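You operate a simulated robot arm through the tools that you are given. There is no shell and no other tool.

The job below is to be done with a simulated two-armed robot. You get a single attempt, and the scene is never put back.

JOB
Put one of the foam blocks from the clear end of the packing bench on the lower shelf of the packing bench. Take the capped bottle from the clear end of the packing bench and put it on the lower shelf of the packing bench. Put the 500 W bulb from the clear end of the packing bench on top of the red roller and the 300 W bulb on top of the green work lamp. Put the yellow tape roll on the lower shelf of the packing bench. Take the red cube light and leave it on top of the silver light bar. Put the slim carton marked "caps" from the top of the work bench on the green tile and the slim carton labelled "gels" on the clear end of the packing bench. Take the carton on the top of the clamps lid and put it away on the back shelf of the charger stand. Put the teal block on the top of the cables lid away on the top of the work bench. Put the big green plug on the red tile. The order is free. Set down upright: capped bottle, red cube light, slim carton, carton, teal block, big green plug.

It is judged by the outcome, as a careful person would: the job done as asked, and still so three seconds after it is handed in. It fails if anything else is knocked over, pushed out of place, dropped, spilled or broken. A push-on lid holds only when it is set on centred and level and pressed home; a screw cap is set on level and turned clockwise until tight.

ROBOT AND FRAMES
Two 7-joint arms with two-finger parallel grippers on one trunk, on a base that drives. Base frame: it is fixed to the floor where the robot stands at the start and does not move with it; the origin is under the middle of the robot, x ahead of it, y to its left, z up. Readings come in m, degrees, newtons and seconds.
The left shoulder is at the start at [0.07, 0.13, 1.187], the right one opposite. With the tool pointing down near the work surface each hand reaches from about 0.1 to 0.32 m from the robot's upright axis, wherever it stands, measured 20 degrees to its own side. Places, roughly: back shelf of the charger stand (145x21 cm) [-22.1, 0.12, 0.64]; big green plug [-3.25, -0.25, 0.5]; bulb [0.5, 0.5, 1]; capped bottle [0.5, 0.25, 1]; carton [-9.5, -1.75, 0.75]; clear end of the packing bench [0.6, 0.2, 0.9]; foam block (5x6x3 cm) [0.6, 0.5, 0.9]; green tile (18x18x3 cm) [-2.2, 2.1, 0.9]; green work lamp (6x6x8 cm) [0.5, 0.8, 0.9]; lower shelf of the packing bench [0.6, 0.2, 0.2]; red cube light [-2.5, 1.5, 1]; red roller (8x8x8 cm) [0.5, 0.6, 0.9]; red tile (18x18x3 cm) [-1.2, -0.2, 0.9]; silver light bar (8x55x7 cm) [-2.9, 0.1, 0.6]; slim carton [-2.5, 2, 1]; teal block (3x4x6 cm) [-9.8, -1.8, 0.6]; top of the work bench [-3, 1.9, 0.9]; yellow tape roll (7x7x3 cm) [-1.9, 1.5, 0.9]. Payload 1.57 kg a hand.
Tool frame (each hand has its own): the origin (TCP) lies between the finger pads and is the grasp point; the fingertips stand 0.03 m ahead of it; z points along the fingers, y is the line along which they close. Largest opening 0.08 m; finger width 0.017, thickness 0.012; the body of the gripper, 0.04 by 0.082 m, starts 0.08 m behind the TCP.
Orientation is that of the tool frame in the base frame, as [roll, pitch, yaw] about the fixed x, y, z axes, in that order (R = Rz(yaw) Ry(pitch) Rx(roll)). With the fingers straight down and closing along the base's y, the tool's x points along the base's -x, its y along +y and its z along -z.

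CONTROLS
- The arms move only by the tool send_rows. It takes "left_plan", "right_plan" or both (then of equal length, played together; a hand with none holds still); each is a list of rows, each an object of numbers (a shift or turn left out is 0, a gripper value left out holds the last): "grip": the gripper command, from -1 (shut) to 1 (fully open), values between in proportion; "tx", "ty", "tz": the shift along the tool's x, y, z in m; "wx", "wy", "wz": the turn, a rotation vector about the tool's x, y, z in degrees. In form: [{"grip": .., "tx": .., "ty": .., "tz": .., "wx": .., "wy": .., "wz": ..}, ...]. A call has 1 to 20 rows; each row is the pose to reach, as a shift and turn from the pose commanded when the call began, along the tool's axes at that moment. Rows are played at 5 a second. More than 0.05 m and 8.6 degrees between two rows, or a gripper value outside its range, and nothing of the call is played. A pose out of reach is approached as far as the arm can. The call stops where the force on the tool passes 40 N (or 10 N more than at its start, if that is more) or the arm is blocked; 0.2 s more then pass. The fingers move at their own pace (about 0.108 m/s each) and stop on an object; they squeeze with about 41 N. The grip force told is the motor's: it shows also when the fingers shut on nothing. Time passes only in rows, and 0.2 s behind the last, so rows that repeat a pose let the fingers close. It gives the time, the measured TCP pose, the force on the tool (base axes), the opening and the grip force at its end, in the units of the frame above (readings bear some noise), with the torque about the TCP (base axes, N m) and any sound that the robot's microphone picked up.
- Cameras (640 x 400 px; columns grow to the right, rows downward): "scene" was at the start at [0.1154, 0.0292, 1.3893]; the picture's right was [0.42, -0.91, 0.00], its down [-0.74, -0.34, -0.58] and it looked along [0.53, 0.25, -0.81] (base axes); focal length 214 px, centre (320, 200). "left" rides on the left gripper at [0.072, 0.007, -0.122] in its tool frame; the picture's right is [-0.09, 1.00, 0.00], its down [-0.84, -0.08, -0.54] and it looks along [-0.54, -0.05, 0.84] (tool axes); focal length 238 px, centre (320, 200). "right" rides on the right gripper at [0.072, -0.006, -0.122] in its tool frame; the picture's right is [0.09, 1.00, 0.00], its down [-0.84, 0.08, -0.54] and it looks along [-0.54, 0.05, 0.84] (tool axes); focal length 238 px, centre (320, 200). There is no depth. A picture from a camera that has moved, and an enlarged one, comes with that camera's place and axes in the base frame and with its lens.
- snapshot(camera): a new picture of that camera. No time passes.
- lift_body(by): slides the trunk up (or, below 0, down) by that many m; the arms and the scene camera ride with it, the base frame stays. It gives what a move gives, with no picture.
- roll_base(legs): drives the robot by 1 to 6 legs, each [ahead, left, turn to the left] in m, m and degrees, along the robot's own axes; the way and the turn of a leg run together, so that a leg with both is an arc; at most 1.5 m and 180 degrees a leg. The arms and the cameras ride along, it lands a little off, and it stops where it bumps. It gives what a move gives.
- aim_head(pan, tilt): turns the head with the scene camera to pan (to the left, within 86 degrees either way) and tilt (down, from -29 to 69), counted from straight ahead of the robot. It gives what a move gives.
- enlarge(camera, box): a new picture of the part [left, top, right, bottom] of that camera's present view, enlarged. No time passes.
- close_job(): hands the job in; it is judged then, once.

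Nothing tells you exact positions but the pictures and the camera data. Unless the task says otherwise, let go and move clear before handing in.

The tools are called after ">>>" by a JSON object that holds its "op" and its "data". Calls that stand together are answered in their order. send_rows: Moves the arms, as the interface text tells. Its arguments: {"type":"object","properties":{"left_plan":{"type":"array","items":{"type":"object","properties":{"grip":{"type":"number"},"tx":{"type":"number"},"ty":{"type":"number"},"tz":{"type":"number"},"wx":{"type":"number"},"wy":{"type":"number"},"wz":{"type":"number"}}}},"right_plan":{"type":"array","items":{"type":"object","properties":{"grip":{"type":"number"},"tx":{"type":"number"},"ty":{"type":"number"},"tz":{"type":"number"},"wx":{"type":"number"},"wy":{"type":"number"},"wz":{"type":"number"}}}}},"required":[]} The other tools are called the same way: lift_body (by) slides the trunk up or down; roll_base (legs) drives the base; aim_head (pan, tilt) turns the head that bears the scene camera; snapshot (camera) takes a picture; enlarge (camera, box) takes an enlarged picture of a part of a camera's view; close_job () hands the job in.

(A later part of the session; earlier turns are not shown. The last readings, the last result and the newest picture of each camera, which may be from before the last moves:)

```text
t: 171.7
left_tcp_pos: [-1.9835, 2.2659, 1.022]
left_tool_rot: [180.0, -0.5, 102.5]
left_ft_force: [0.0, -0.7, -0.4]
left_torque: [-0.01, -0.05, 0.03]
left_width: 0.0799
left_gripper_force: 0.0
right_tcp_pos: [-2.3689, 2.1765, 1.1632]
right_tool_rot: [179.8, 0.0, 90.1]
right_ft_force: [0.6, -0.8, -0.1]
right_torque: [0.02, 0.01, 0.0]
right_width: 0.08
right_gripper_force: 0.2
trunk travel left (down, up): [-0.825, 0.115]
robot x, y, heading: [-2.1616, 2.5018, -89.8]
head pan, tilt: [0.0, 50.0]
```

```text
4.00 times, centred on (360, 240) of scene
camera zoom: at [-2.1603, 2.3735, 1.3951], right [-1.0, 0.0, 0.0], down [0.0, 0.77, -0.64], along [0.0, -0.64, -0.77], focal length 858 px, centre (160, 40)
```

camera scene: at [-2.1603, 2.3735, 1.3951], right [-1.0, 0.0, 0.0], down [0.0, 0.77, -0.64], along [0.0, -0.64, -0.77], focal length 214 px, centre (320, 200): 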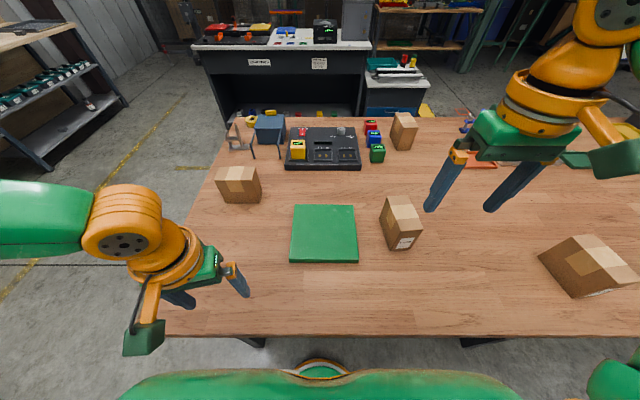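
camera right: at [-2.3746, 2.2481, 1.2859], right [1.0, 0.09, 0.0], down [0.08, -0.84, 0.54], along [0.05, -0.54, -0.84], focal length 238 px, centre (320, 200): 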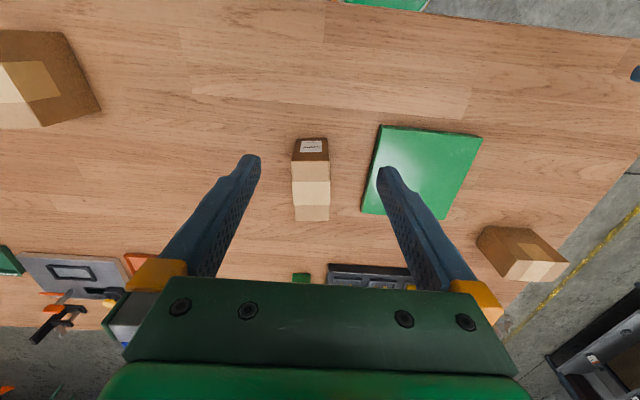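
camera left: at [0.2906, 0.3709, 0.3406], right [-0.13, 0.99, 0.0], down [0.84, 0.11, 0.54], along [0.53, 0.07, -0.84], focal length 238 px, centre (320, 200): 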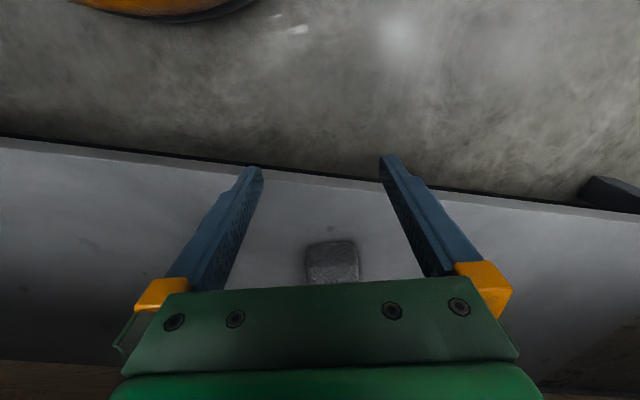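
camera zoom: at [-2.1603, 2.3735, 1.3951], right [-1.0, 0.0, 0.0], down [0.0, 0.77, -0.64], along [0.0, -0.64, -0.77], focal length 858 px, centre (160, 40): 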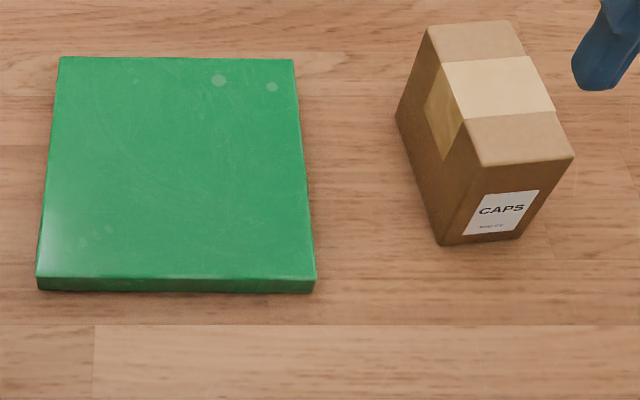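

CAPS carton: ~5.4×10×9.5 cm, centred near (−2.367, 2.066), yaw about 5°. I'll advance 6 cm, then line up over it.

>>> {"op": "roll_base", "data": {"legs": [[0.06, 0, 0]]}}

>>> {"op": "send_rows", "data": {"right_plan": [{"tx": -0.025, "ty": 0.001, "tz": 0.03, "wz": -2.5}, {"tx": -0.05, "ty": 0.002, "tz": 0.06, "wz": -5}, {"tx": -0.05, "ty": 0.002, "tz": 0.1, "wz": -5}, {"tx": -0.05, "ty": 0.002, "tz": 0.125, "wz": -5}, {"tx": -0.05, "ty": 0.002, "tz": 0.125, "wz": -5}]}}

>>> {"op": "snapshot", "data": {"camera": "right"}}

```text
t: 172.7
left_tcp_pos: [-1.9842, 2.2132, 1.0227]
left_tool_rot: [-180.0, 0.0, 102.4]
left_ft_force: [0.3, 0.3, -0.1]
left_torque: [-0.01, 0.01, -0.02]
left_width: 0.08
left_gripper_force: 0.0
right_tcp_pos: [-2.3686, 2.1249, 1.1662]
right_tool_rot: [179.7, 0.4, 90.1]
right_ft_force: [0.8, 0.1, 0.2]
right_torque: [-0.04, 0.01, -0.01]
right_width: 0.0802
right_gripper_force: 0.1
trunk travel left (down, up): [-0.825, 0.115]
robot x, y, heading: [-2.1633, 2.444, -89.9]
head pan, tilt: [0.0, 50.0]
```

```text
t: 173.9
left_tcp_pos: [-1.9824, 2.2078, 1.0223]
left_tool_rot: [-179.9, -0.3, 102.4]
left_ft_force: [0.4, 0.3, -0.2]
left_torque: [0.01, -0.01, -0.01]
left_width: 0.0803
left_gripper_force: 0.1
right_tcp_pos: [-2.3654, 2.0642, 1.0394]
right_tool_rot: [179.8, 0.0, 95.0]
right_ft_force: [1.2, 0.0, 0.0]
right_torque: [0.01, -0.02, 0.02]
right_width: 0.0801
right_gripper_force: 0.0
trunk travel left (down, up): [-0.825, 0.115]
robot x, y, heading: [-2.1598, 2.441, -89.9]
head pan, tilt: [0.0, 50.0]
```

```text
taken
camera right: at [-2.3768, 2.1368, 1.1613], right [0.98, 0.18, 0.0], down [0.15, -0.83, 0.54], along [0.1, -0.53, -0.84], focal length 238 px, centre (320, 200)
```

right: 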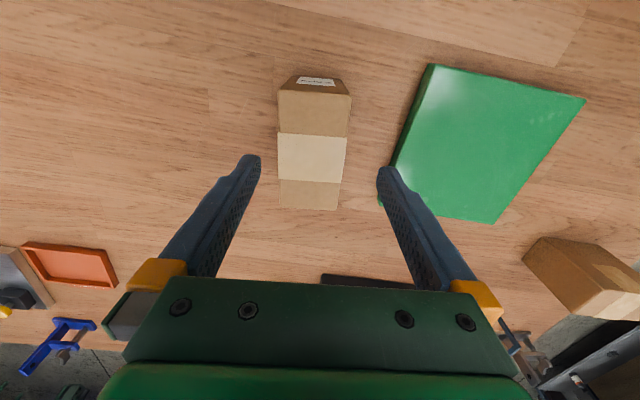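

>>> {"op": "send_rows", "data": {"right_plan": [{"ty": -0.005, "tx": 0.002}, {"ty": -0.005, "tx": 0.003, "tz": 0.035}, {"ty": -0.005, "tx": 0.003, "tz": 0.07}, {"ty": -0.005, "tx": 0.003, "tz": 0.107}, {"ty": -0.005, "tx": 0.003, "tz": 0.107}, {"ty": -0.005, "tx": 0.003, "tz": 0.107, "grip": 0.3}, {"ty": -0.005, "tx": 0.003, "tz": 0.107, "grip": -0.4}, {"ty": -0.005, "tx": 0.003, "tz": 0.107, "grip": -1}, {"ty": -0.005, "tx": 0.003, "tz": 0.107, "grip": -1}]}}

>>> {"op": "snapshot", "data": {"camera": "right"}}

```text
t: 175.9
left_tcp_pos: [-1.9844, 2.208, 1.0211]
left_tool_rot: [-180.0, -0.3, 102.3]
left_ft_force: [-0.3, -0.5, -1.7]
left_torque: [-0.02, 0.0, -0.04]
left_width: 0.08
left_gripper_force: 0.0
right_tcp_pos: [-2.3733, 2.0708, 0.9313]
right_tool_rot: [179.8, 0.1, 95.1]
right_ft_force: [0.0, 0.4, -0.2]
right_torque: [0.09, 0.03, -0.01]
right_width: 0.058
right_gripper_force: 41.1
trunk travel left (down, up): [-0.825, 0.115]
robot x, y, heading: [-2.1558, 2.4439, -89.9]
head pan, tilt: [0.0, 50.0]
```

```text
taken
camera right: at [-2.3849, 2.1427, 1.0536], right [0.98, 0.18, 0.0], down [0.15, -0.83, 0.54], along [0.1, -0.53, -0.84], focal length 238 px, centre (320, 200)
```

right: 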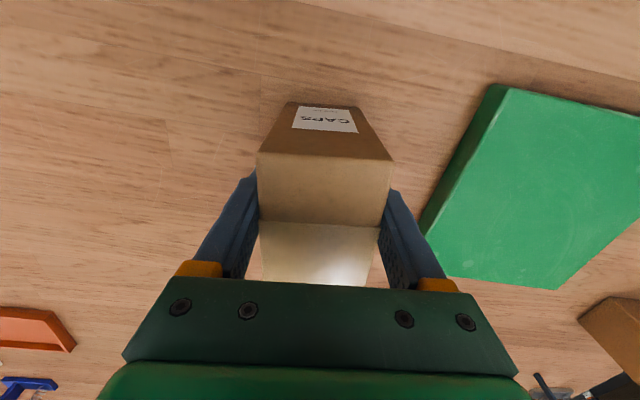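

CAPS held. Lift, shift the base east 20 cm so the tile is under the right hand.

>>> {"op": "send_rows", "data": {"right_plan": [{"tz": -0.03}, {"tz": -0.06}, {"tz": -0.09}, {"tz": -0.09}]}}

>>> {"op": "roll_base", "data": {"legs": [[0, 0.2, 0]]}}

>>> {"op": "send_rows", "data": {"right_plan": [{"tz": 0.0}, {"tz": 0.0}]}}

>>> {"op": "snapshot", "data": {"camera": "right"}}

>>> {"op": "snapshot", "data": {"camera": "scene"}}

```text
t: 176.9
left_tcp_pos: [-1.9851, 2.2065, 1.0215]
left_tool_rot: [180.0, -0.4, 102.4]
left_ft_force: [-1.0, 0.6, 0.9]
left_torque: [0.02, -0.03, 0.01]
left_width: 0.0799
left_gripper_force: 0.1
right_tcp_pos: [-2.3704, 2.0692, 1.0249]
right_tool_rot: [179.9, 0.0, 95.1]
right_ft_force: [-0.7, 0.1, -2.7]
right_torque: [0.05, 0.0, -0.01]
right_width: 0.0575
right_gripper_force: 40.9
trunk travel left (down, up): [-0.825, 0.115]
robot x, y, heading: [-2.1567, 2.4452, -89.8]
head pan, tilt: [0.0, 50.0]
```

```text
t: 178.5
left_tcp_pos: [-1.7823, 2.2096, 1.0223]
left_tool_rot: [179.8, -0.4, 102.7]
left_ft_force: [-0.1, 0.2, -0.5]
left_torque: [-0.04, -0.02, 0.03]
left_width: 0.0798
left_gripper_force: 0.0
right_tcp_pos: [-2.1679, 2.0687, 1.0236]
right_tool_rot: [179.7, 0.0, 95.4]
right_ft_force: [-0.1, -0.7, -4.1]
right_torque: [0.04, 0.02, -0.01]
right_width: 0.0576
right_gripper_force: 40.9
trunk travel left (down, up): [-0.825, 0.115]
robot x, y, heading: [-1.9562, 2.4452, -89.8]
head pan, tilt: [0.0, 50.0]
```

```text
t: 179.1
left_tcp_pos: [-1.7808, 2.2098, 1.0214]
left_tool_rot: [179.9, -0.4, 102.7]
left_ft_force: [0.0, -0.2, 0.4]
left_torque: [0.02, -0.03, 0.04]
left_width: 0.0797
left_gripper_force: 0.0
right_tcp_pos: [-2.1666, 2.0683, 1.0234]
right_tool_rot: [179.8, -0.1, 95.5]
right_ft_force: [-0.3, -0.8, -3.0]
right_torque: [0.05, 0.01, 0.02]
right_width: 0.0577
right_gripper_force: 40.8
trunk travel left (down, up): [-0.825, 0.115]
robot x, y, heading: [-1.9555, 2.4463, -89.7]
head pan, tilt: [0.0, 50.0]
```

```text
taken
camera right: at [-2.1791, 2.1401, 1.1455], right [0.98, 0.19, 0.0], down [0.15, -0.83, 0.54], along [0.1, -0.53, -0.84], focal length 238 px, centre (320, 200)
```

right: 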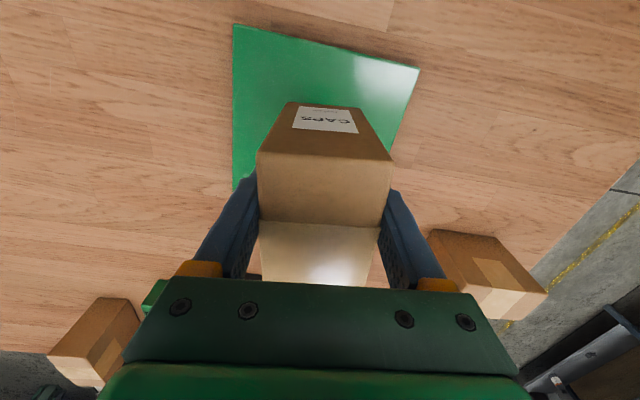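

```text
taken
camera scene: at [-1.9581, 2.3153, 1.395], right [-1.0, -0.01, 0.0], down [0.0, 0.77, -0.64], along [0.01, -0.64, -0.77], focal length 214 px, centre (320, 200)
```

scene: 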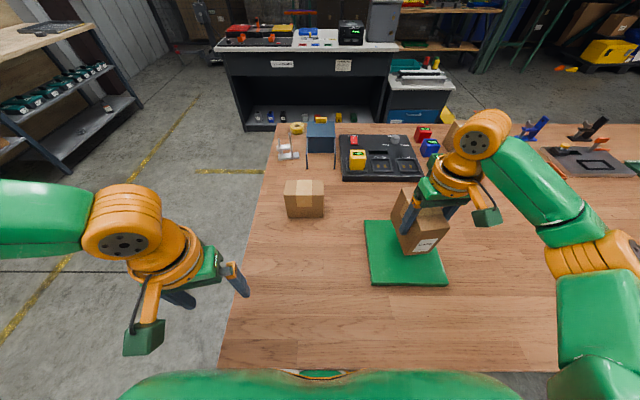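

>>> {"op": "send_rows", "data": {"right_plan": [{"tz": 0.025}, {"tz": 0.048}, {"tz": 0.056}, {"tz": 0.056}]}}

>>> {"op": "snapshot", "data": {"camera": "scene"}}

```text
t: 180.1
left_tcp_pos: [-1.781, 2.208, 1.0217]
left_tool_rot: [-180.0, -0.4, 102.7]
left_ft_force: [0.2, -0.3, 0.7]
left_torque: [0.0, 0.03, -0.01]
left_width: 0.0801
left_gripper_force: 0.1
right_tcp_pos: [-2.165, 2.0685, 0.9662]
right_tool_rot: [179.8, -0.1, 95.4]
right_ft_force: [0.4, -0.6, -2.8]
right_torque: [0.1, 0.02, 0.0]
right_width: 0.0577
right_gripper_force: 40.7
trunk travel left (down, up): [-0.825, 0.115]
robot x, y, heading: [-1.9552, 2.4484, -89.6]
head pan, tilt: [0.0, 50.0]
```

```text
taken
camera scene: at [-1.9568, 2.3154, 1.395], right [-1.0, -0.01, 0.0], down [-0.01, 0.77, -0.64], along [0.01, -0.64, -0.77], focal length 214 px, centre (320, 200)
```

scene: 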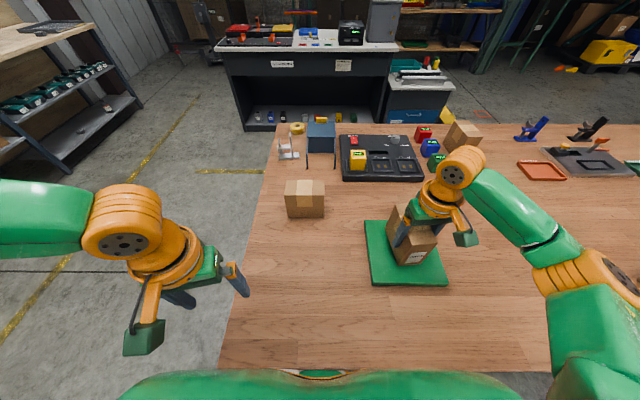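

>>> {"op": "send_rows", "data": {"right_plan": [{"tz": 0.003}, {"tz": 0.006}, {"tz": 0.006}]}}

```text
t: 180.9
left_tcp_pos: [-1.7801, 2.2089, 1.0213]
left_tool_rot: [180.0, -0.3, 102.8]
left_ft_force: [-0.2, 0.6, 0.1]
left_torque: [-0.01, 0.02, -0.05]
left_width: 0.08
left_gripper_force: 0.0
right_tcp_pos: [-2.1654, 2.068, 0.962]
right_tool_rot: [179.8, -0.1, 95.5]
right_ft_force: [-0.2, -0.3, -3.3]
right_torque: [0.09, 0.03, 0.01]
right_width: 0.0577
right_gripper_force: 41.7
trunk travel left (down, up): [-0.825, 0.115]
robot x, y, heading: [-1.9555, 2.4463, -89.6]
head pan, tilt: [0.0, 50.0]
```

>>> {"op": "send_rows", "data": {"right_plan": [{"tz": 0.0025}, {"tz": 0.005}, {"tz": 0.005}]}}

```text
t: 181.7
left_tcp_pos: [-1.7791, 2.2101, 1.022]
left_tool_rot: [180.0, -0.4, 102.7]
left_ft_force: [0.1, -0.1, -0.3]
left_torque: [0.0, 0.01, 0.03]
left_width: 0.0799
left_gripper_force: 0.0
right_tcp_pos: [-2.1651, 2.0685, 0.9555]
right_tool_rot: [179.9, 0.1, 95.5]
right_ft_force: [0.5, -0.1, -2.4]
right_torque: [0.08, 0.0, -0.04]
right_width: 0.0578
right_gripper_force: 41.1
trunk travel left (down, up): [-0.825, 0.115]
robot x, y, heading: [-1.9562, 2.4459, -89.8]
head pan, tilt: [0.0, 50.0]
```

>>> {"op": "send_rows", "data": {"right_plan": [{"tz": 0.002}, {"tz": 0.004}, {"tz": 0.004}]}}

>>> {"op": "enlarge", "data": {"camera": "scene", "box": [350, 180, 470, 300]}}

```text
t: 182.7
left_tcp_pos: [-1.7785, 2.2124, 1.0215]
left_tool_rot: [179.9, -0.3, 102.6]
left_ft_force: [-0.6, 0.2, -0.8]
left_torque: [0.02, 0.01, -0.02]
left_width: 0.0799
left_gripper_force: 0.1
right_tcp_pos: [-2.166, 2.0705, 0.9559]
right_tool_rot: [180.0, 0.6, 95.3]
right_ft_force: [-1.9, -2.0, 16.4]
right_torque: [0.63, 0.05, 0.15]
right_width: 0.058
right_gripper_force: 40.9
trunk travel left (down, up): [-0.825, 0.115]
robot x, y, heading: [-1.9547, 2.4483, -89.5]
head pan, tilt: [0.0, 50.0]
stopped in row 3 (right hand): the force on the tool passed its limit at 41 N (the readings are from after the stop); the commanded pose is now the measured one
```

```text
3.33 times, centred on (410, 240) of scene
camera zoom: at [-1.9555, 2.3194, 1.3952], right [-1.0, -0.01, 0.0], down [-0.01, 0.76, -0.64], along [0.0, -0.64, -0.76], focal length 715 px, centre (20, 67)
```

zoom: 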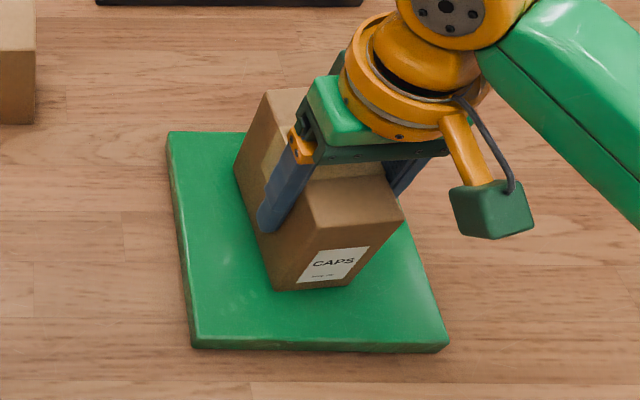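

On the tile, centred. Relieve slightly, open, lift away.

>>> {"op": "send_rows", "data": {"right_plan": [{"tz": -0.002}, {"tz": -0.002, "grip": -0.2}, {"tz": -0.002, "grip": 0.4}, {"tz": -0.002, "grip": 1}, {"tz": -0.002, "grip": 1}, {"tz": -0.04, "grip": 1}, {"tz": -0.08, "grip": 1}, {"tz": -0.12, "grip": 1}, {"tz": -0.15, "grip": 1}]}}

>>> {"op": "snapshot", "data": {"camera": "scene"}}

>>> {"op": "snapshot", "data": {"camera": "right"}}

```text
t: 184.7
left_tcp_pos: [-1.7785, 2.2102, 1.0214]
left_tool_rot: [180.0, -0.4, 102.7]
left_ft_force: [0.3, 0.2, 0.8]
left_torque: [0.03, 0.01, 0.03]
left_width: 0.0799
left_gripper_force: 0.0
right_tcp_pos: [-2.1648, 2.069, 1.1044]
right_tool_rot: [179.9, 0.3, 95.3]
right_ft_force: [-0.5, 0.6, -0.7]
right_torque: [-0.02, 0.02, -0.01]
right_width: 0.0799
right_gripper_force: 0.1
trunk travel left (down, up): [-0.825, 0.115]
robot x, y, heading: [-1.9571, 2.4392, -89.9]
head pan, tilt: [0.0, 50.0]
```

```text
taken
camera scene: at [-1.9561, 2.3163, 1.3951], right [-1.0, -0.01, 0.0], down [-0.01, 0.77, -0.64], along [0.0, -0.64, -0.77], focal length 214 px, centre (320, 200)
```

scene: 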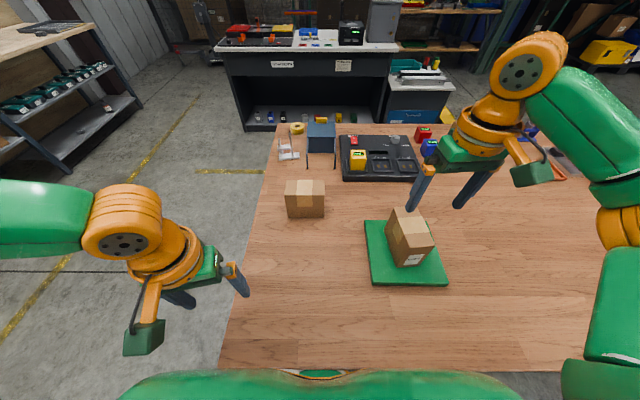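

```text
taken
camera right: at [-2.1774, 2.1411, 1.2261], right [0.98, 0.18, 0.0], down [0.15, -0.82, 0.55], along [0.1, -0.54, -0.84], focal length 238 px, centre (320, 200)
```

right: 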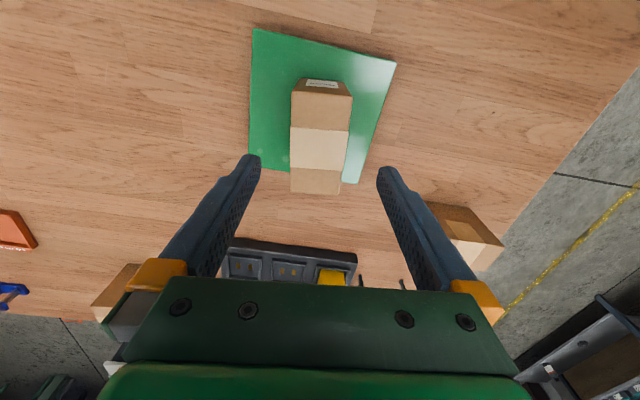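

CAPS is on the green tile. Next I'll go back around to the south side for GELS and the tape.

>>> {"op": "roll_base", "data": {"legs": [[-0.45, 0, 0], [0, 1.0, 0], [1.0, 0, 0], [0.95, 0, 0], [0, 0, 180]]}}

```text
t: 208.8
left_tcp_pos: [-1.0963, 1.2257, 1.0218]
left_tool_rot: [180.0, -0.4, -76.0]
left_ft_force: [-0.3, 0.2, 0.0]
left_torque: [0.0, -0.02, 0.04]
left_width: 0.0799
left_gripper_force: 0.0
right_tcp_pos: [-0.7134, 1.3764, 1.1031]
right_tool_rot: [179.9, 0.2, -83.4]
right_ft_force: [-0.4, -0.1, -0.4]
right_torque: [0.0, -0.02, -0.01]
right_width: 0.08
right_gripper_force: 0.1
trunk travel left (down, up): [-0.825, 0.115]
robot x, y, heading: [-0.918, 0.9951, 91.4]
head pan, tilt: [0.0, 50.0]
```

>>> {"op": "roll_base", "data": {"legs": [[0, 1.33, -1.4]]}}

>>> {"op": "send_rows", "data": {"left_plan": [{"tz": -0.03, "wz": 4}, {"tz": -0.06, "wz": 8}, {"tz": -0.08, "wz": 12}, {"tz": -0.1, "wz": 12.5}]}}

>>> {"op": "aim_head", "data": {"pan": 0, "tilt": 50}}

>>> {"op": "snapshot", "data": {"camera": "scene"}}

>>> {"op": "snapshot", "data": {"camera": "left"}}

```text
t: 215.4
left_tcp_pos: [-2.399, 1.2066, 1.0215]
left_tool_rot: [-180.0, -0.4, -77.3]
left_ft_force: [-0.4, 0.3, 0.0]
left_torque: [0.0, 0.01, -0.02]
left_width: 0.0798
left_gripper_force: 0.1
right_tcp_pos: [-2.0132, 1.3474, 1.1028]
right_tool_rot: [179.8, 0.3, -84.8]
right_ft_force: [-0.9, -0.5, 0.9]
right_torque: [0.04, -0.03, 0.0]
right_width: 0.0803
right_gripper_force: 0.0
trunk travel left (down, up): [-0.825, 0.115]
robot x, y, heading: [-2.2241, 0.9713, 90.2]
head pan, tilt: [0.0, 50.0]
```

```text
t: 216.4
left_tcp_pos: [-2.3992, 1.2085, 1.1247]
left_tool_rot: [-179.9, -0.3, -89.8]
left_ft_force: [-0.6, -0.4, -0.5]
left_torque: [0.0, -0.01, -0.01]
left_width: 0.0799
left_gripper_force: 0.1
right_tcp_pos: [-2.014, 1.3486, 1.1037]
right_tool_rot: [179.9, 0.4, -84.7]
right_ft_force: [0.2, -0.6, 0.2]
right_torque: [0.01, 0.01, 0.03]
right_width: 0.0801
right_gripper_force: 0.0
trunk travel left (down, up): [-0.825, 0.115]
robot x, y, heading: [-2.2212, 0.9722, 90.4]
head pan, tilt: [0.0, 50.0]
```

```text
t: 217.0
left_tcp_pos: [-2.3993, 1.2079, 1.1237]
left_tool_rot: [-179.9, -0.5, -89.7]
left_ft_force: [0.7, 0.0, 0.3]
left_torque: [0.01, -0.01, 0.02]
left_width: 0.0799
left_gripper_force: 0.1
right_tcp_pos: [-2.0139, 1.3466, 1.1038]
right_tool_rot: [179.8, 0.4, -84.7]
right_ft_force: [-0.3, 0.9, 0.0]
right_torque: [0.0, 0.04, -0.01]
right_width: 0.0799
right_gripper_force: 0.0
trunk travel left (down, up): [-0.825, 0.115]
robot x, y, heading: [-2.2225, 0.9715, 90.2]
head pan, tilt: [0.0, 50.0]
```

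```text
taken
camera scene: at [-2.2245, 1.097, 1.3951], right [1.0, 0.01, 0.0], down [0.01, -0.77, -0.64], along [0.0, 0.64, -0.77], focal length 214 px, centre (320, 200)
```

scene: 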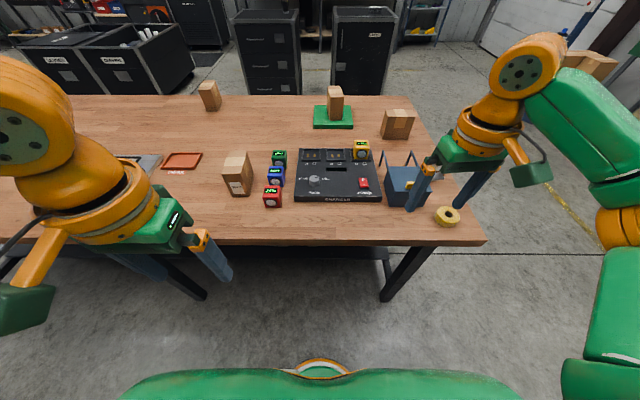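

```text
taken
camera left: at [-2.405, 1.1373, 1.2452], right [-1.0, 0.09, 0.0], down [0.07, 0.84, 0.54], along [0.05, 0.53, -0.84], focal length 238 px, centre (320, 200)
```

left: 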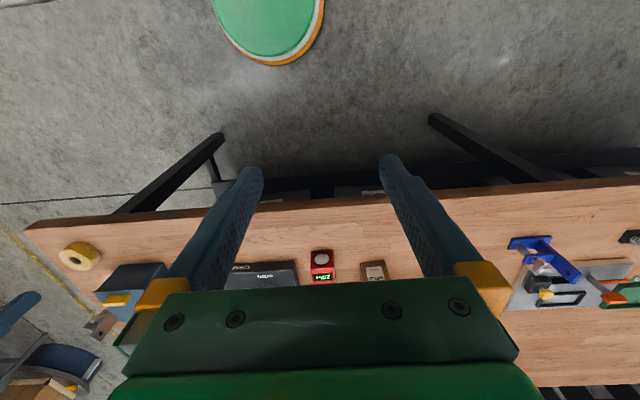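

>>> {"op": "enlarge", "data": {"camera": "scene", "box": [200, 130, 400, 255]}}

>>> {"op": "enlarge", "data": {"camera": "scene", "box": [380, 170, 480, 240]}}

```text
3.20 times, centred on (300, 192) of scene
camera zoom: at [-2.2245, 1.097, 1.3951], right [1.0, 0.01, 0.0], down [0.01, -0.77, -0.64], along [0.0, 0.64, -0.77], focal length 686 px, centre (384, 224)
```

zoom: 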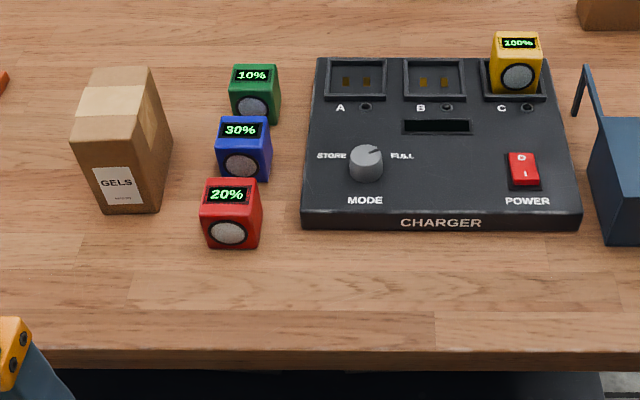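

```text
5.71 times, centred on (430, 205) of scene
camera zoom: at [-2.2245, 1.097, 1.3951], right [1.0, 0.01, 0.0], down [0.01, -0.77, -0.64], along [0.0, 0.64, -0.77], focal length 1226 px, centre (-309, 171)
```

zoom: 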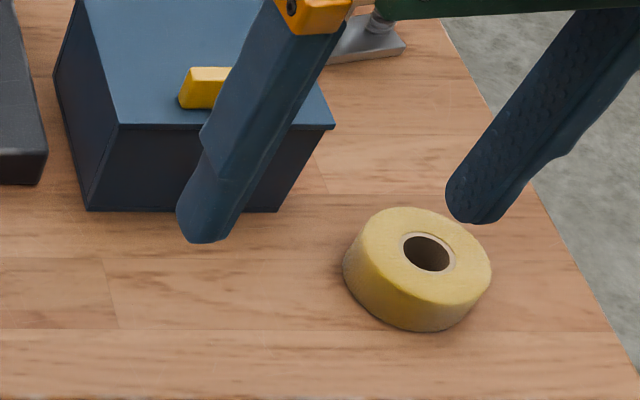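

GELS is centred near (−2.476, 1.585), aligned with the bench; the tape is at about (−1.87, 1.45). I'll tuck the right hand, then move in for GELS with the left.

>>> {"op": "send_rows", "data": {"right_plan": [{"tx": 0.04, "tz": -0.02}, {"tx": 0.08, "tz": -0.04}, {"tx": 0.12, "tz": -0.06}, {"tx": 0.15, "tz": -0.08}]}}

>>> {"op": "roll_base", "data": {"legs": [[0.22, 0.05, 0]]}}

>>> {"op": "send_rows", "data": {"left_plan": [{"tz": 0.0}, {"tz": 0.0}]}}

>>> {"op": "snapshot", "data": {"camera": "left"}}

>>> {"op": "snapshot", "data": {"camera": "scene"}}

```text
t: 218.0
left_tcp_pos: [-2.3993, 1.2063, 1.1238]
left_tool_rot: [-179.9, -0.3, -89.7]
left_ft_force: [0.1, -0.2, -0.2]
left_torque: [0.03, 0.0, -0.01]
left_width: 0.0798
left_gripper_force: 0.1
right_tcp_pos: [-2.0011, 1.1959, 1.1823]
right_tool_rot: [-180.0, 0.2, -84.7]
right_ft_force: [0.2, -0.1, 0.0]
right_torque: [0.01, 0.02, 0.04]
right_width: 0.0801
right_gripper_force: 0.1
trunk travel left (down, up): [-0.825, 0.115]
robot x, y, heading: [-2.2246, 0.9716, 90.3]
head pan, tilt: [0.0, 50.0]
```

```text
t: 219.7
left_tcp_pos: [-2.4499, 1.4242, 1.125]
left_tool_rot: [-180.0, -0.2, -89.9]
left_ft_force: [-0.4, -0.5, 0.1]
left_torque: [0.04, 0.01, -0.01]
left_width: 0.0797
left_gripper_force: 0.0
right_tcp_pos: [-2.0522, 1.4147, 1.1815]
right_tool_rot: [180.0, 0.5, -84.6]
right_ft_force: [0.4, 1.1, 0.8]
right_torque: [0.0, 0.01, 0.0]
right_width: 0.0801
right_gripper_force: 0.0
trunk travel left (down, up): [-0.825, 0.115]
robot x, y, heading: [-2.2742, 1.1887, 90.4]
head pan, tilt: [0.0, 50.0]
```

```text
t: 220.3
left_tcp_pos: [-2.4509, 1.4272, 1.1233]
left_tool_rot: [-179.9, -0.2, -89.8]
left_ft_force: [0.0, -0.3, 0.4]
left_torque: [-0.02, -0.03, -0.01]
left_width: 0.0798
left_gripper_force: 0.0
right_tcp_pos: [-2.0531, 1.4166, 1.1809]
right_tool_rot: [179.9, 0.5, -84.6]
right_ft_force: [-0.5, 0.3, 0.8]
right_torque: [0.04, 0.01, -0.02]
right_width: 0.08
right_gripper_force: 0.1
trunk travel left (down, up): [-0.825, 0.115]
robot x, y, heading: [-2.2697, 1.1904, 90.6]
head pan, tilt: [0.0, 50.0]
```

```text
taken
camera left: at [-2.4565, 1.356, 1.2455], right [-1.0, 0.09, 0.0], down [0.07, 0.84, 0.54], along [0.05, 0.54, -0.84], focal length 238 px, centre (320, 200)
```

left: 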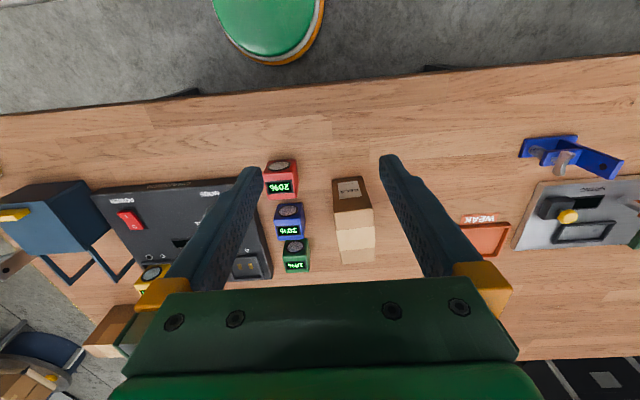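

```text
taken
camera scene: at [-2.276, 1.3155, 1.3952], right [1.0, 0.01, 0.0], down [0.0, -0.77, -0.64], along [0.0, 0.64, -0.77], focal length 214 px, centre (320, 200)
```

scene: 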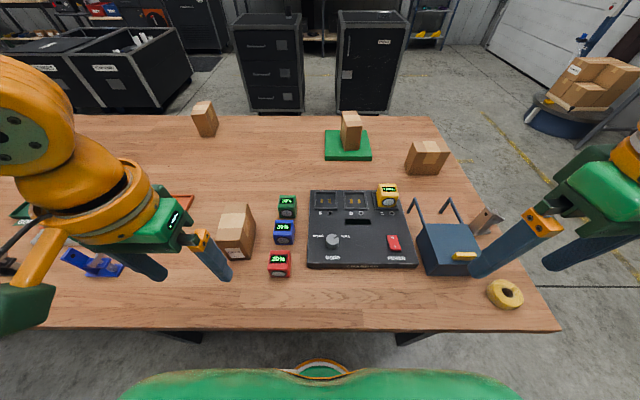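

>>> {"op": "send_rows", "data": {"left_plan": [{"tx": -0.04, "ty": 0.009, "tz": 0.0}, {"tx": -0.08, "ty": 0.018, "tz": 0.01}, {"tx": -0.12, "ty": 0.027, "tz": 0.03}, {"tx": -0.16, "ty": 0.035, "tz": 0.05}, {"tx": -0.163, "ty": 0.035, "tz": 0.08}, {"tx": -0.163, "ty": 0.035, "tz": 0.08}]}}

>>> {"op": "snapshot", "data": {"camera": "left"}}

```text
t: 221.7
left_tcp_pos: [-2.4887, 1.5918, 1.0431]
left_tool_rot: [-179.9, -0.4, -89.8]
left_ft_force: [0.5, -0.8, -0.6]
left_torque: [0.0, -0.01, -0.01]
left_width: 0.08
left_gripper_force: 0.0
right_tcp_pos: [-2.0534, 1.4182, 1.1813]
right_tool_rot: [180.0, 0.3, -84.9]
right_ft_force: [0.4, -0.2, -0.6]
right_torque: [0.01, -0.01, -0.02]
right_width: 0.0799
right_gripper_force: 0.0
trunk travel left (down, up): [-0.825, 0.115]
robot x, y, heading: [-2.2781, 1.1933, 90.4]
head pan, tilt: [0.0, 50.0]
```

```text
taken
camera left: at [-2.4929, 1.5204, 1.1635], right [-1.0, 0.09, 0.0], down [0.07, 0.84, 0.54], along [0.05, 0.53, -0.84], focal length 238 px, centre (320, 200)
```

left: 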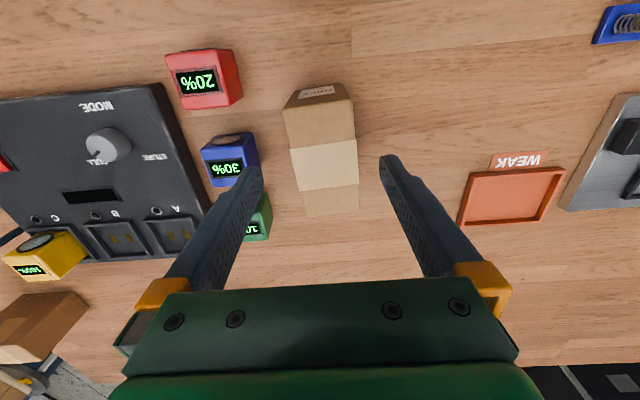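

The carton is yawed about 7.5° relative to the gripper; I'll rotate to match, descend and grip.

>>> {"op": "send_rows", "data": {"left_plan": [{"tx": -0.006, "ty": 0.003, "wz": -7.5}, {"tx": -0.006, "ty": 0.003, "tz": 0.035, "wz": -7.5}, {"tx": -0.006, "ty": 0.003, "tz": 0.07, "wz": -7.5}, {"tx": -0.006, "ty": 0.003, "tz": 0.106, "wz": -7.5}, {"tx": -0.006, "ty": 0.003, "tz": 0.106, "wz": -7.5}, {"tx": -0.006, "ty": 0.003, "tz": 0.106, "wz": -7.5, "grip": 0.3}, {"tx": -0.006, "ty": 0.003, "tz": 0.106, "wz": -7.5, "grip": -0.4}, {"tx": -0.006, "ty": 0.003, "tz": 0.106, "wz": -7.5, "grip": -1}, {"tx": -0.006, "ty": 0.003, "tz": 0.106, "wz": -7.5, "grip": -1}]}}

>>> {"op": "snapshot", "data": {"camera": "left"}}

>>> {"op": "enlarge", "data": {"camera": "scene", "box": [180, 180, 320, 290]}}

```text
t: 223.7
left_tcp_pos: [-2.4899, 1.5973, 0.9336]
left_tool_rot: [-179.8, -0.3, -82.3]
left_ft_force: [0.0, 1.3, 1.0]
left_torque: [-0.07, 0.01, -0.01]
left_width: 0.0589
left_gripper_force: 40.8
right_tcp_pos: [-2.053, 1.4194, 1.1811]
right_tool_rot: [179.9, 0.2, -84.7]
right_ft_force: [0.2, 0.6, -0.2]
right_torque: [-0.02, -0.01, -0.02]
right_width: 0.0799
right_gripper_force: 0.0
trunk travel left (down, up): [-0.825, 0.115]
robot x, y, heading: [-2.2736, 1.1892, 90.2]
head pan, tilt: [0.0, 50.0]
```

```text
taken
camera left: at [-2.4868, 1.5253, 1.0541], right [-1.0, -0.04, 0.0], down [-0.04, 0.84, 0.54], along [-0.02, 0.54, -0.84], focal length 238 px, centre (320, 200)
```

left: 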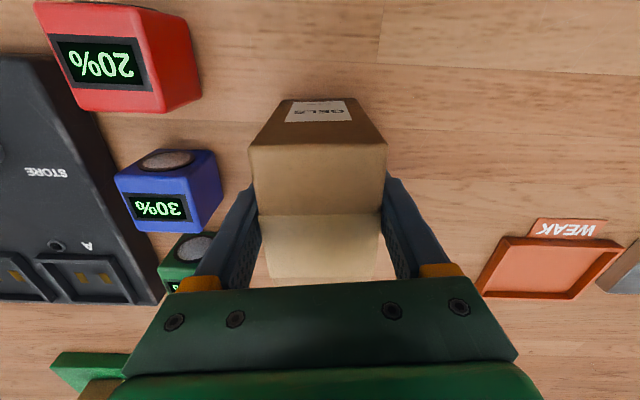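

```text
3.64 times, centred on (250, 235) of scene
camera zoom: at [-2.2766, 1.3176, 1.395], right [1.0, 0.01, 0.0], down [0.01, -0.77, -0.64], along [0.0, 0.64, -0.77], focal length 780 px, centre (574, 73)
```

zoom: 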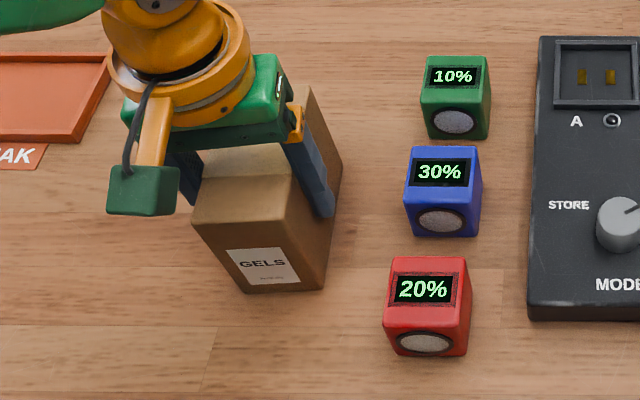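

GELS held. Lift, then shift east and prepare the right hand for the tape.

>>> {"op": "send_rows", "data": {"left_plan": [{"tz": -0.04}, {"tz": -0.08}, {"tz": -0.12}, {"tz": -0.16}, {"tz": -0.16, "tx": 0.04}, {"tz": -0.16, "tx": 0.08}]}}

>>> {"op": "roll_base", "data": {"legs": [[0, -0.2, 0]]}}

>>> {"op": "send_rows", "data": {"left_plan": [{"tz": 0.0}, {"tz": 0.0}]}}

>>> {"op": "snapshot", "data": {"camera": "right"}}

>>> {"op": "snapshot", "data": {"camera": "scene"}}

```text
t: 225.1
left_tcp_pos: [-2.4812, 1.518, 1.0966]
left_tool_rot: [-179.8, -0.4, -82.3]
left_ft_force: [-0.2, 0.4, -3.3]
left_torque: [0.02, 0.0, -0.01]
left_width: 0.0587
left_gripper_force: 41.1
right_tcp_pos: [-2.0532, 1.4177, 1.1807]
right_tool_rot: [179.8, 0.4, -84.7]
right_ft_force: [0.6, -1.0, 0.3]
right_torque: [0.01, -0.04, -0.03]
right_width: 0.0801
right_gripper_force: 0.0
trunk travel left (down, up): [-0.825, 0.115]
robot x, y, heading: [-2.2737, 1.1895, 90.4]
head pan, tilt: [0.0, 50.0]
```

```text
t: 226.7
left_tcp_pos: [-2.2844, 1.5213, 1.0949]
left_tool_rot: [-179.8, -0.5, -82.6]
left_ft_force: [-0.1, -0.6, -2.5]
left_torque: [-0.06, -0.05, -0.01]
left_width: 0.0587
left_gripper_force: 41.2
right_tcp_pos: [-1.8596, 1.4191, 1.1808]
right_tool_rot: [-179.9, 0.3, -84.8]
right_ft_force: [-0.6, 0.4, 0.2]
right_torque: [-0.02, -0.04, 0.0]
right_width: 0.0799
right_gripper_force: 0.0
trunk travel left (down, up): [-0.825, 0.115]
robot x, y, heading: [-2.0814, 1.1938, 90.1]
head pan, tilt: [0.0, 50.0]
```

```text
t: 227.3
left_tcp_pos: [-2.2832, 1.522, 1.0962]
left_tool_rot: [-179.8, -0.5, -82.5]
left_ft_force: [-1.0, -0.4, -3.7]
left_torque: [-0.08, 0.03, -0.01]
left_width: 0.0584
left_gripper_force: 41.0
right_tcp_pos: [-1.8583, 1.4199, 1.1804]
right_tool_rot: [179.9, 0.4, -84.8]
right_ft_force: [0.1, 0.9, 0.4]
right_torque: [0.02, 0.0, -0.01]
right_width: 0.08
right_gripper_force: 0.1
trunk travel left (down, up): [-0.825, 0.115]
robot x, y, heading: [-2.0768, 1.1952, 90.2]
head pan, tilt: [0.0, 50.0]
```

```text
taken
camera right: at [-1.8424, 1.3488, 1.3031], right [-0.98, -0.18, 0.0], down [-0.15, 0.82, 0.55], along [-0.1, 0.54, -0.84], focal length 238 px, centre (320, 200)
```

right: 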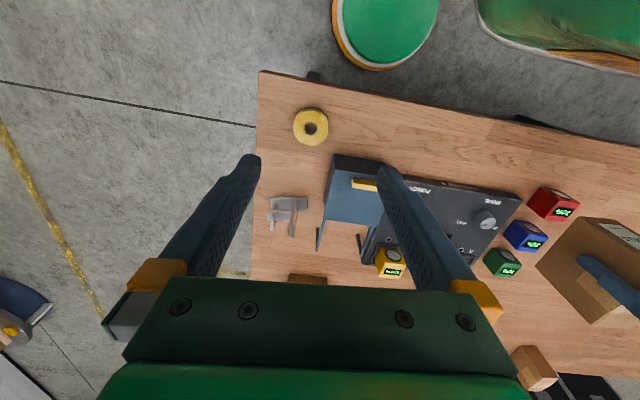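

```text
taken
camera scene: at [-2.0804, 1.3185, 1.395], right [1.0, 0.0, 0.0], down [0.0, -0.77, -0.64], along [0.0, 0.64, -0.77], focal length 214 px, centre (320, 200)
```

scene: 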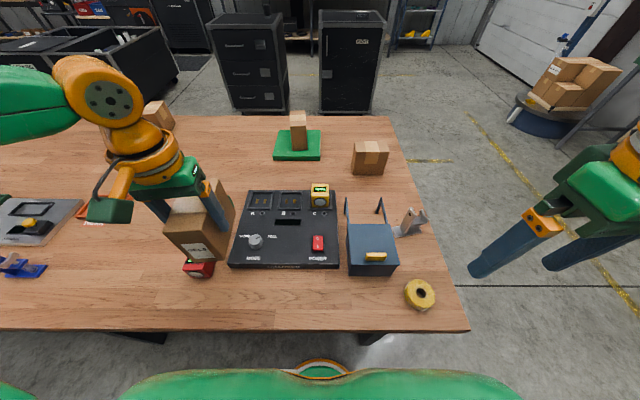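

Tape near (−1.857, 1.460); with 7 cm diameter it just fits. I'll hover above it and fine-tune.

>>> {"op": "send_rows", "data": {"right_plan": [{"tx": -0.02, "ty": -0.0023, "tz": 0.03}, {"tx": -0.0398, "ty": -0.0046, "tz": 0.065}, {"tx": -0.0398, "ty": -0.0046, "tz": 0.11}, {"tx": -0.0398, "ty": -0.0046, "tz": 0.155}, {"tx": -0.0398, "ty": -0.0046, "tz": 0.19}, {"tx": -0.0398, "ty": -0.0046, "tz": 0.19}]}}

>>> {"op": "snapshot", "data": {"camera": "right"}}

>>> {"op": "enlarge", "data": {"camera": "right", "box": [240, 90, 400, 200]}}

```text
t: 228.7
left_tcp_pos: [-2.281, 1.5203, 1.0955]
left_tool_rot: [180.0, -0.4, -82.4]
left_ft_force: [-1.0, 0.3, -2.7]
left_torque: [-0.02, -0.01, 0.0]
left_width: 0.0584
left_gripper_force: 40.9
right_tcp_pos: [-1.8561, 1.4619, 0.9897]
right_tool_rot: [179.8, 0.4, -84.9]
right_ft_force: [1.4, -0.3, -0.4]
right_torque: [-0.01, -0.03, -0.02]
right_width: 0.0799
right_gripper_force: 0.0
trunk travel left (down, up): [-0.825, 0.115]
robot x, y, heading: [-2.0828, 1.1933, 89.9]
head pan, tilt: [0.0, 50.0]
```

```text
taken
camera right: at [-1.8423, 1.3912, 1.1116], right [-0.98, -0.18, 0.0], down [-0.15, 0.82, 0.55], along [-0.1, 0.54, -0.84], focal length 238 px, centre (320, 200)
```

right: 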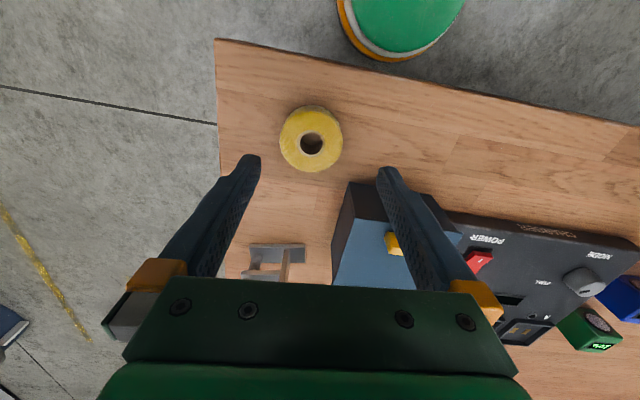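

```text
3.64 times, centred on (320, 145) of right
camera zoom: at [-1.8423, 1.3912, 1.1116], right [-0.98, -0.18, 0.0], down [-0.15, 0.82, 0.55], along [-0.1, 0.54, -0.84], focal length 867 px, centre (320, 400)
```

zoom: 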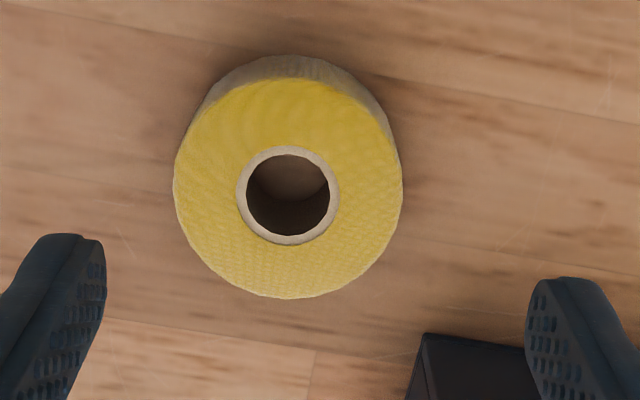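

>>> {"op": "send_rows", "data": {"right_plan": [{"tx": 0.003, "ty": -0.0073, "tz": 0.01}, {"tx": 0.003, "ty": -0.0073, "tz": 0.04}, {"tx": 0.003, "ty": -0.0073, "tz": 0.07}, {"tx": 0.003, "ty": -0.0073, "tz": 0.07}, {"tx": 0.003, "ty": -0.0073, "tz": 0.07, "grip": 0.2}, {"tx": 0.003, "ty": -0.0073, "tz": 0.07, "grip": -0.4}, {"tx": 0.003, "ty": -0.0073, "tz": 0.07, "grip": -1}, {"tx": 0.003, "ty": -0.0073, "tz": 0.07, "grip": -1}]}}

>>> {"op": "snapshot", "data": {"camera": "right"}}

```text
t: 230.5
left_tcp_pos: [-2.2827, 1.5224, 1.0972]
left_tool_rot: [180.0, -0.4, -82.5]
left_ft_force: [0.9, 0.6, -3.6]
left_torque: [-0.06, -0.01, 0.03]
left_width: 0.0585
left_gripper_force: 40.4
right_tcp_pos: [-1.8477, 1.4581, 0.9201]
right_tool_rot: [179.9, 0.4, -84.9]
right_ft_force: [-0.6, -0.4, -0.2]
right_torque: [0.01, 0.0, -0.03]
right_width: 0.0
right_gripper_force: 21.1
trunk travel left (down, up): [-0.825, 0.115]
robot x, y, heading: [-2.078, 1.1891, 90.0]
head pan, tilt: [0.0, 50.0]
```

```text
taken
camera right: at [-1.8324, 1.3867, 1.0425], right [-0.98, -0.18, 0.0], down [-0.15, 0.82, 0.55], along [-0.1, 0.54, -0.84], focal length 238 px, centre (320, 200)
```

right: 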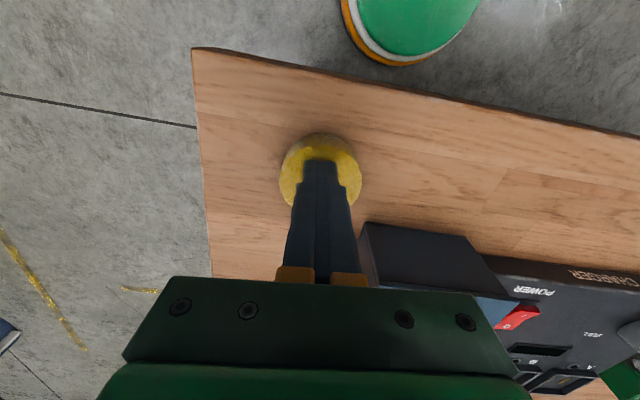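

The fingers closed above the tape — the bench is a bit lower than I thought. Reopen, re-measure.

>>> {"op": "send_rows", "data": {"right_plan": [{"tz": -0.005, "grip": 0}, {"tz": -0.005, "grip": 1}, {"tz": -0.005, "grip": 1}, {"tz": -0.005, "grip": 1}]}}

>>> {"op": "snapshot", "data": {"camera": "right"}}

>>> {"op": "enlarge", "data": {"camera": "right", "box": [240, 110, 400, 220]}}

```text
t: 231.5
left_tcp_pos: [-2.2813, 1.522, 1.0965]
left_tool_rot: [180.0, -0.4, -82.6]
left_ft_force: [-0.5, -0.1, -1.6]
left_torque: [-0.01, -0.03, 0.0]
left_width: 0.0584
left_gripper_force: 40.8
right_tcp_pos: [-1.8465, 1.4582, 0.9267]
right_tool_rot: [179.9, 0.3, -85.0]
right_ft_force: [0.5, 0.2, 0.2]
right_torque: [0.0, -0.02, 0.01]
right_width: 0.0796
right_gripper_force: 0.0
trunk travel left (down, up): [-0.825, 0.115]
robot x, y, heading: [-2.0784, 1.1938, 90.0]
head pan, tilt: [0.0, 50.0]
```

```text
taken
camera right: at [-1.8322, 1.3871, 1.0476], right [-0.98, -0.18, 0.0], down [-0.15, 0.82, 0.55], along [-0.1, 0.54, -0.84], focal length 238 px, centre (320, 200)
```

right: 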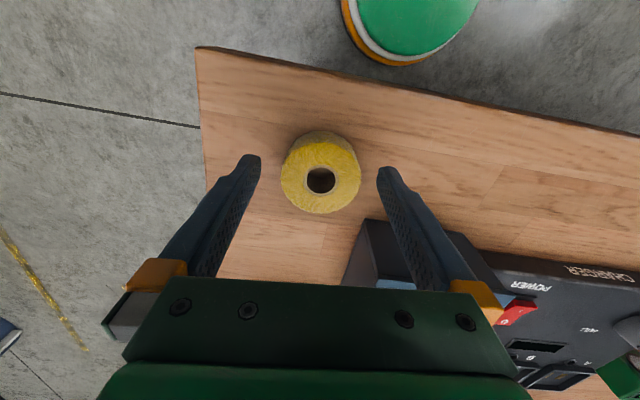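

```text
3.64 times, centred on (320, 165) of right
camera zoom: at [-1.8322, 1.3871, 1.0476], right [-0.98, -0.18, 0.0], down [-0.15, 0.82, 0.55], along [-0.1, 0.54, -0.84], focal length 867 px, centre (320, 327)
```

zoom: 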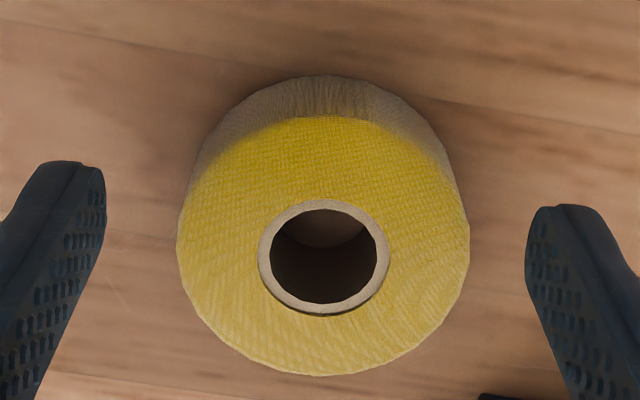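

Two views give tape top ≈ 0.885 and diameter ≈ 6.1 cm. Adjust and grip lower.

>>> {"op": "send_rows", "data": {"right_plan": [{"tx": -0.012, "ty": 0.002}, {"tx": -0.012, "ty": 0.002, "tz": 0.018}, {"tx": -0.012, "ty": 0.002, "tz": 0.034}, {"tx": -0.012, "ty": 0.002, "tz": 0.034}, {"tx": -0.012, "ty": 0.002, "tz": 0.034, "grip": 0.3}, {"tx": -0.012, "ty": 0.002, "tz": 0.034, "grip": -0.4}, {"tx": -0.012, "ty": 0.002, "tz": 0.034, "grip": -1}, {"tx": -0.012, "ty": 0.002, "tz": 0.034, "grip": -1}]}}

>>> {"op": "snapshot", "data": {"camera": "right"}}

```text
t: 233.3
left_tcp_pos: [-2.2826, 1.5228, 1.0956]
left_tool_rot: [179.9, -0.3, -82.5]
left_ft_force: [0.4, -1.2, -3.8]
left_torque: [-0.05, 0.01, -0.02]
left_width: 0.0584
left_gripper_force: 41.2
right_tcp_pos: [-1.8489, 1.4711, 0.8913]
right_tool_rot: [179.9, 0.3, -84.9]
right_ft_force: [0.6, 0.5, 0.0]
right_torque: [-0.01, 0.0, 0.01]
right_width: 0.0604
right_gripper_force: 40.8
trunk travel left (down, up): [-0.825, 0.115]
robot x, y, heading: [-2.0773, 1.1904, 90.3]
head pan, tilt: [0.0, 50.0]
```

```text
taken
camera right: at [-1.8349, 1.3998, 1.0128], right [-0.98, -0.18, 0.0], down [-0.15, 0.82, 0.55], along [-0.1, 0.54, -0.84], focal length 238 px, centre (320, 200)
```

right: 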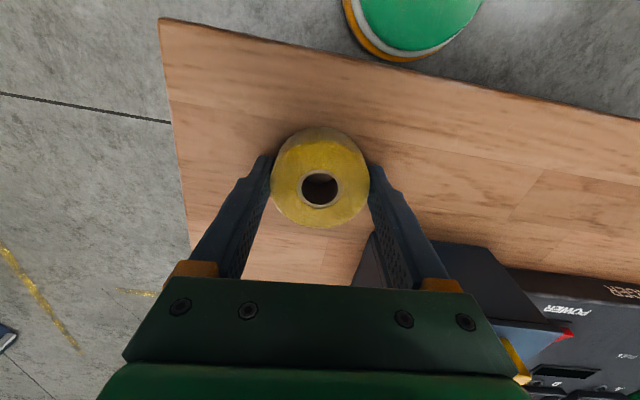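

Tape gripped. Lift it, back off, and drive to the packing bench.

>>> {"op": "send_rows", "data": {"right_plan": [{"tz": -0.04}, {"tz": -0.08}, {"tz": -0.12}, {"tz": -0.16}, {"tz": -0.2}, {"tz": -0.2, "tx": 0.05}, {"tz": -0.2, "tx": 0.08}]}}

>>> {"op": "roll_base", "data": {"legs": [[-0.3, 0, 0], [0, -1.4, 0], [0, -0.3, 0], [0, 0, -92]]}}

```text
t: 234.9
left_tcp_pos: [-2.2825, 1.52, 1.097]
left_tool_rot: [179.9, -0.3, -82.6]
left_ft_force: [-0.3, 0.6, -3.2]
left_torque: [-0.02, -0.02, -0.01]
left_width: 0.0584
left_gripper_force: 40.6
right_tcp_pos: [-1.8441, 1.3885, 1.0931]
right_tool_rot: [179.8, 0.5, -85.0]
right_ft_force: [3.7, 22.0, -1.7]
right_torque: [-2.61, 0.47, 0.43]
right_width: 0.0602
right_gripper_force: 41.3
trunk travel left (down, up): [-0.825, 0.115]
robot x, y, heading: [-2.0802, 1.1924, 90.4]
head pan, tilt: [0.0, 50.0]
```

```text
t: 249.0
left_tcp_pos: [-0.0473, 1.0778, 1.0953]
left_tool_rot: [-180.0, -0.4, -177.1]
left_ft_force: [-0.6, 0.3, -3.4]
left_torque: [-0.01, 0.04, 0.02]
left_width: 0.0577
left_gripper_force: 40.7
right_tcp_pos: [-0.2151, 0.6535, 1.0908]
right_tool_rot: [179.9, 0.3, -179.5]
right_ft_force: [13.5, -5.2, 8.2]
right_torque: [0.71, 2.42, 0.45]
right_width: 0.0603
right_gripper_force: 40.5
trunk travel left (down, up): [-0.825, 0.115]
robot x, y, heading: [-0.3952, 0.9019, -4.5]
head pan, tilt: [0.0, 50.0]
```

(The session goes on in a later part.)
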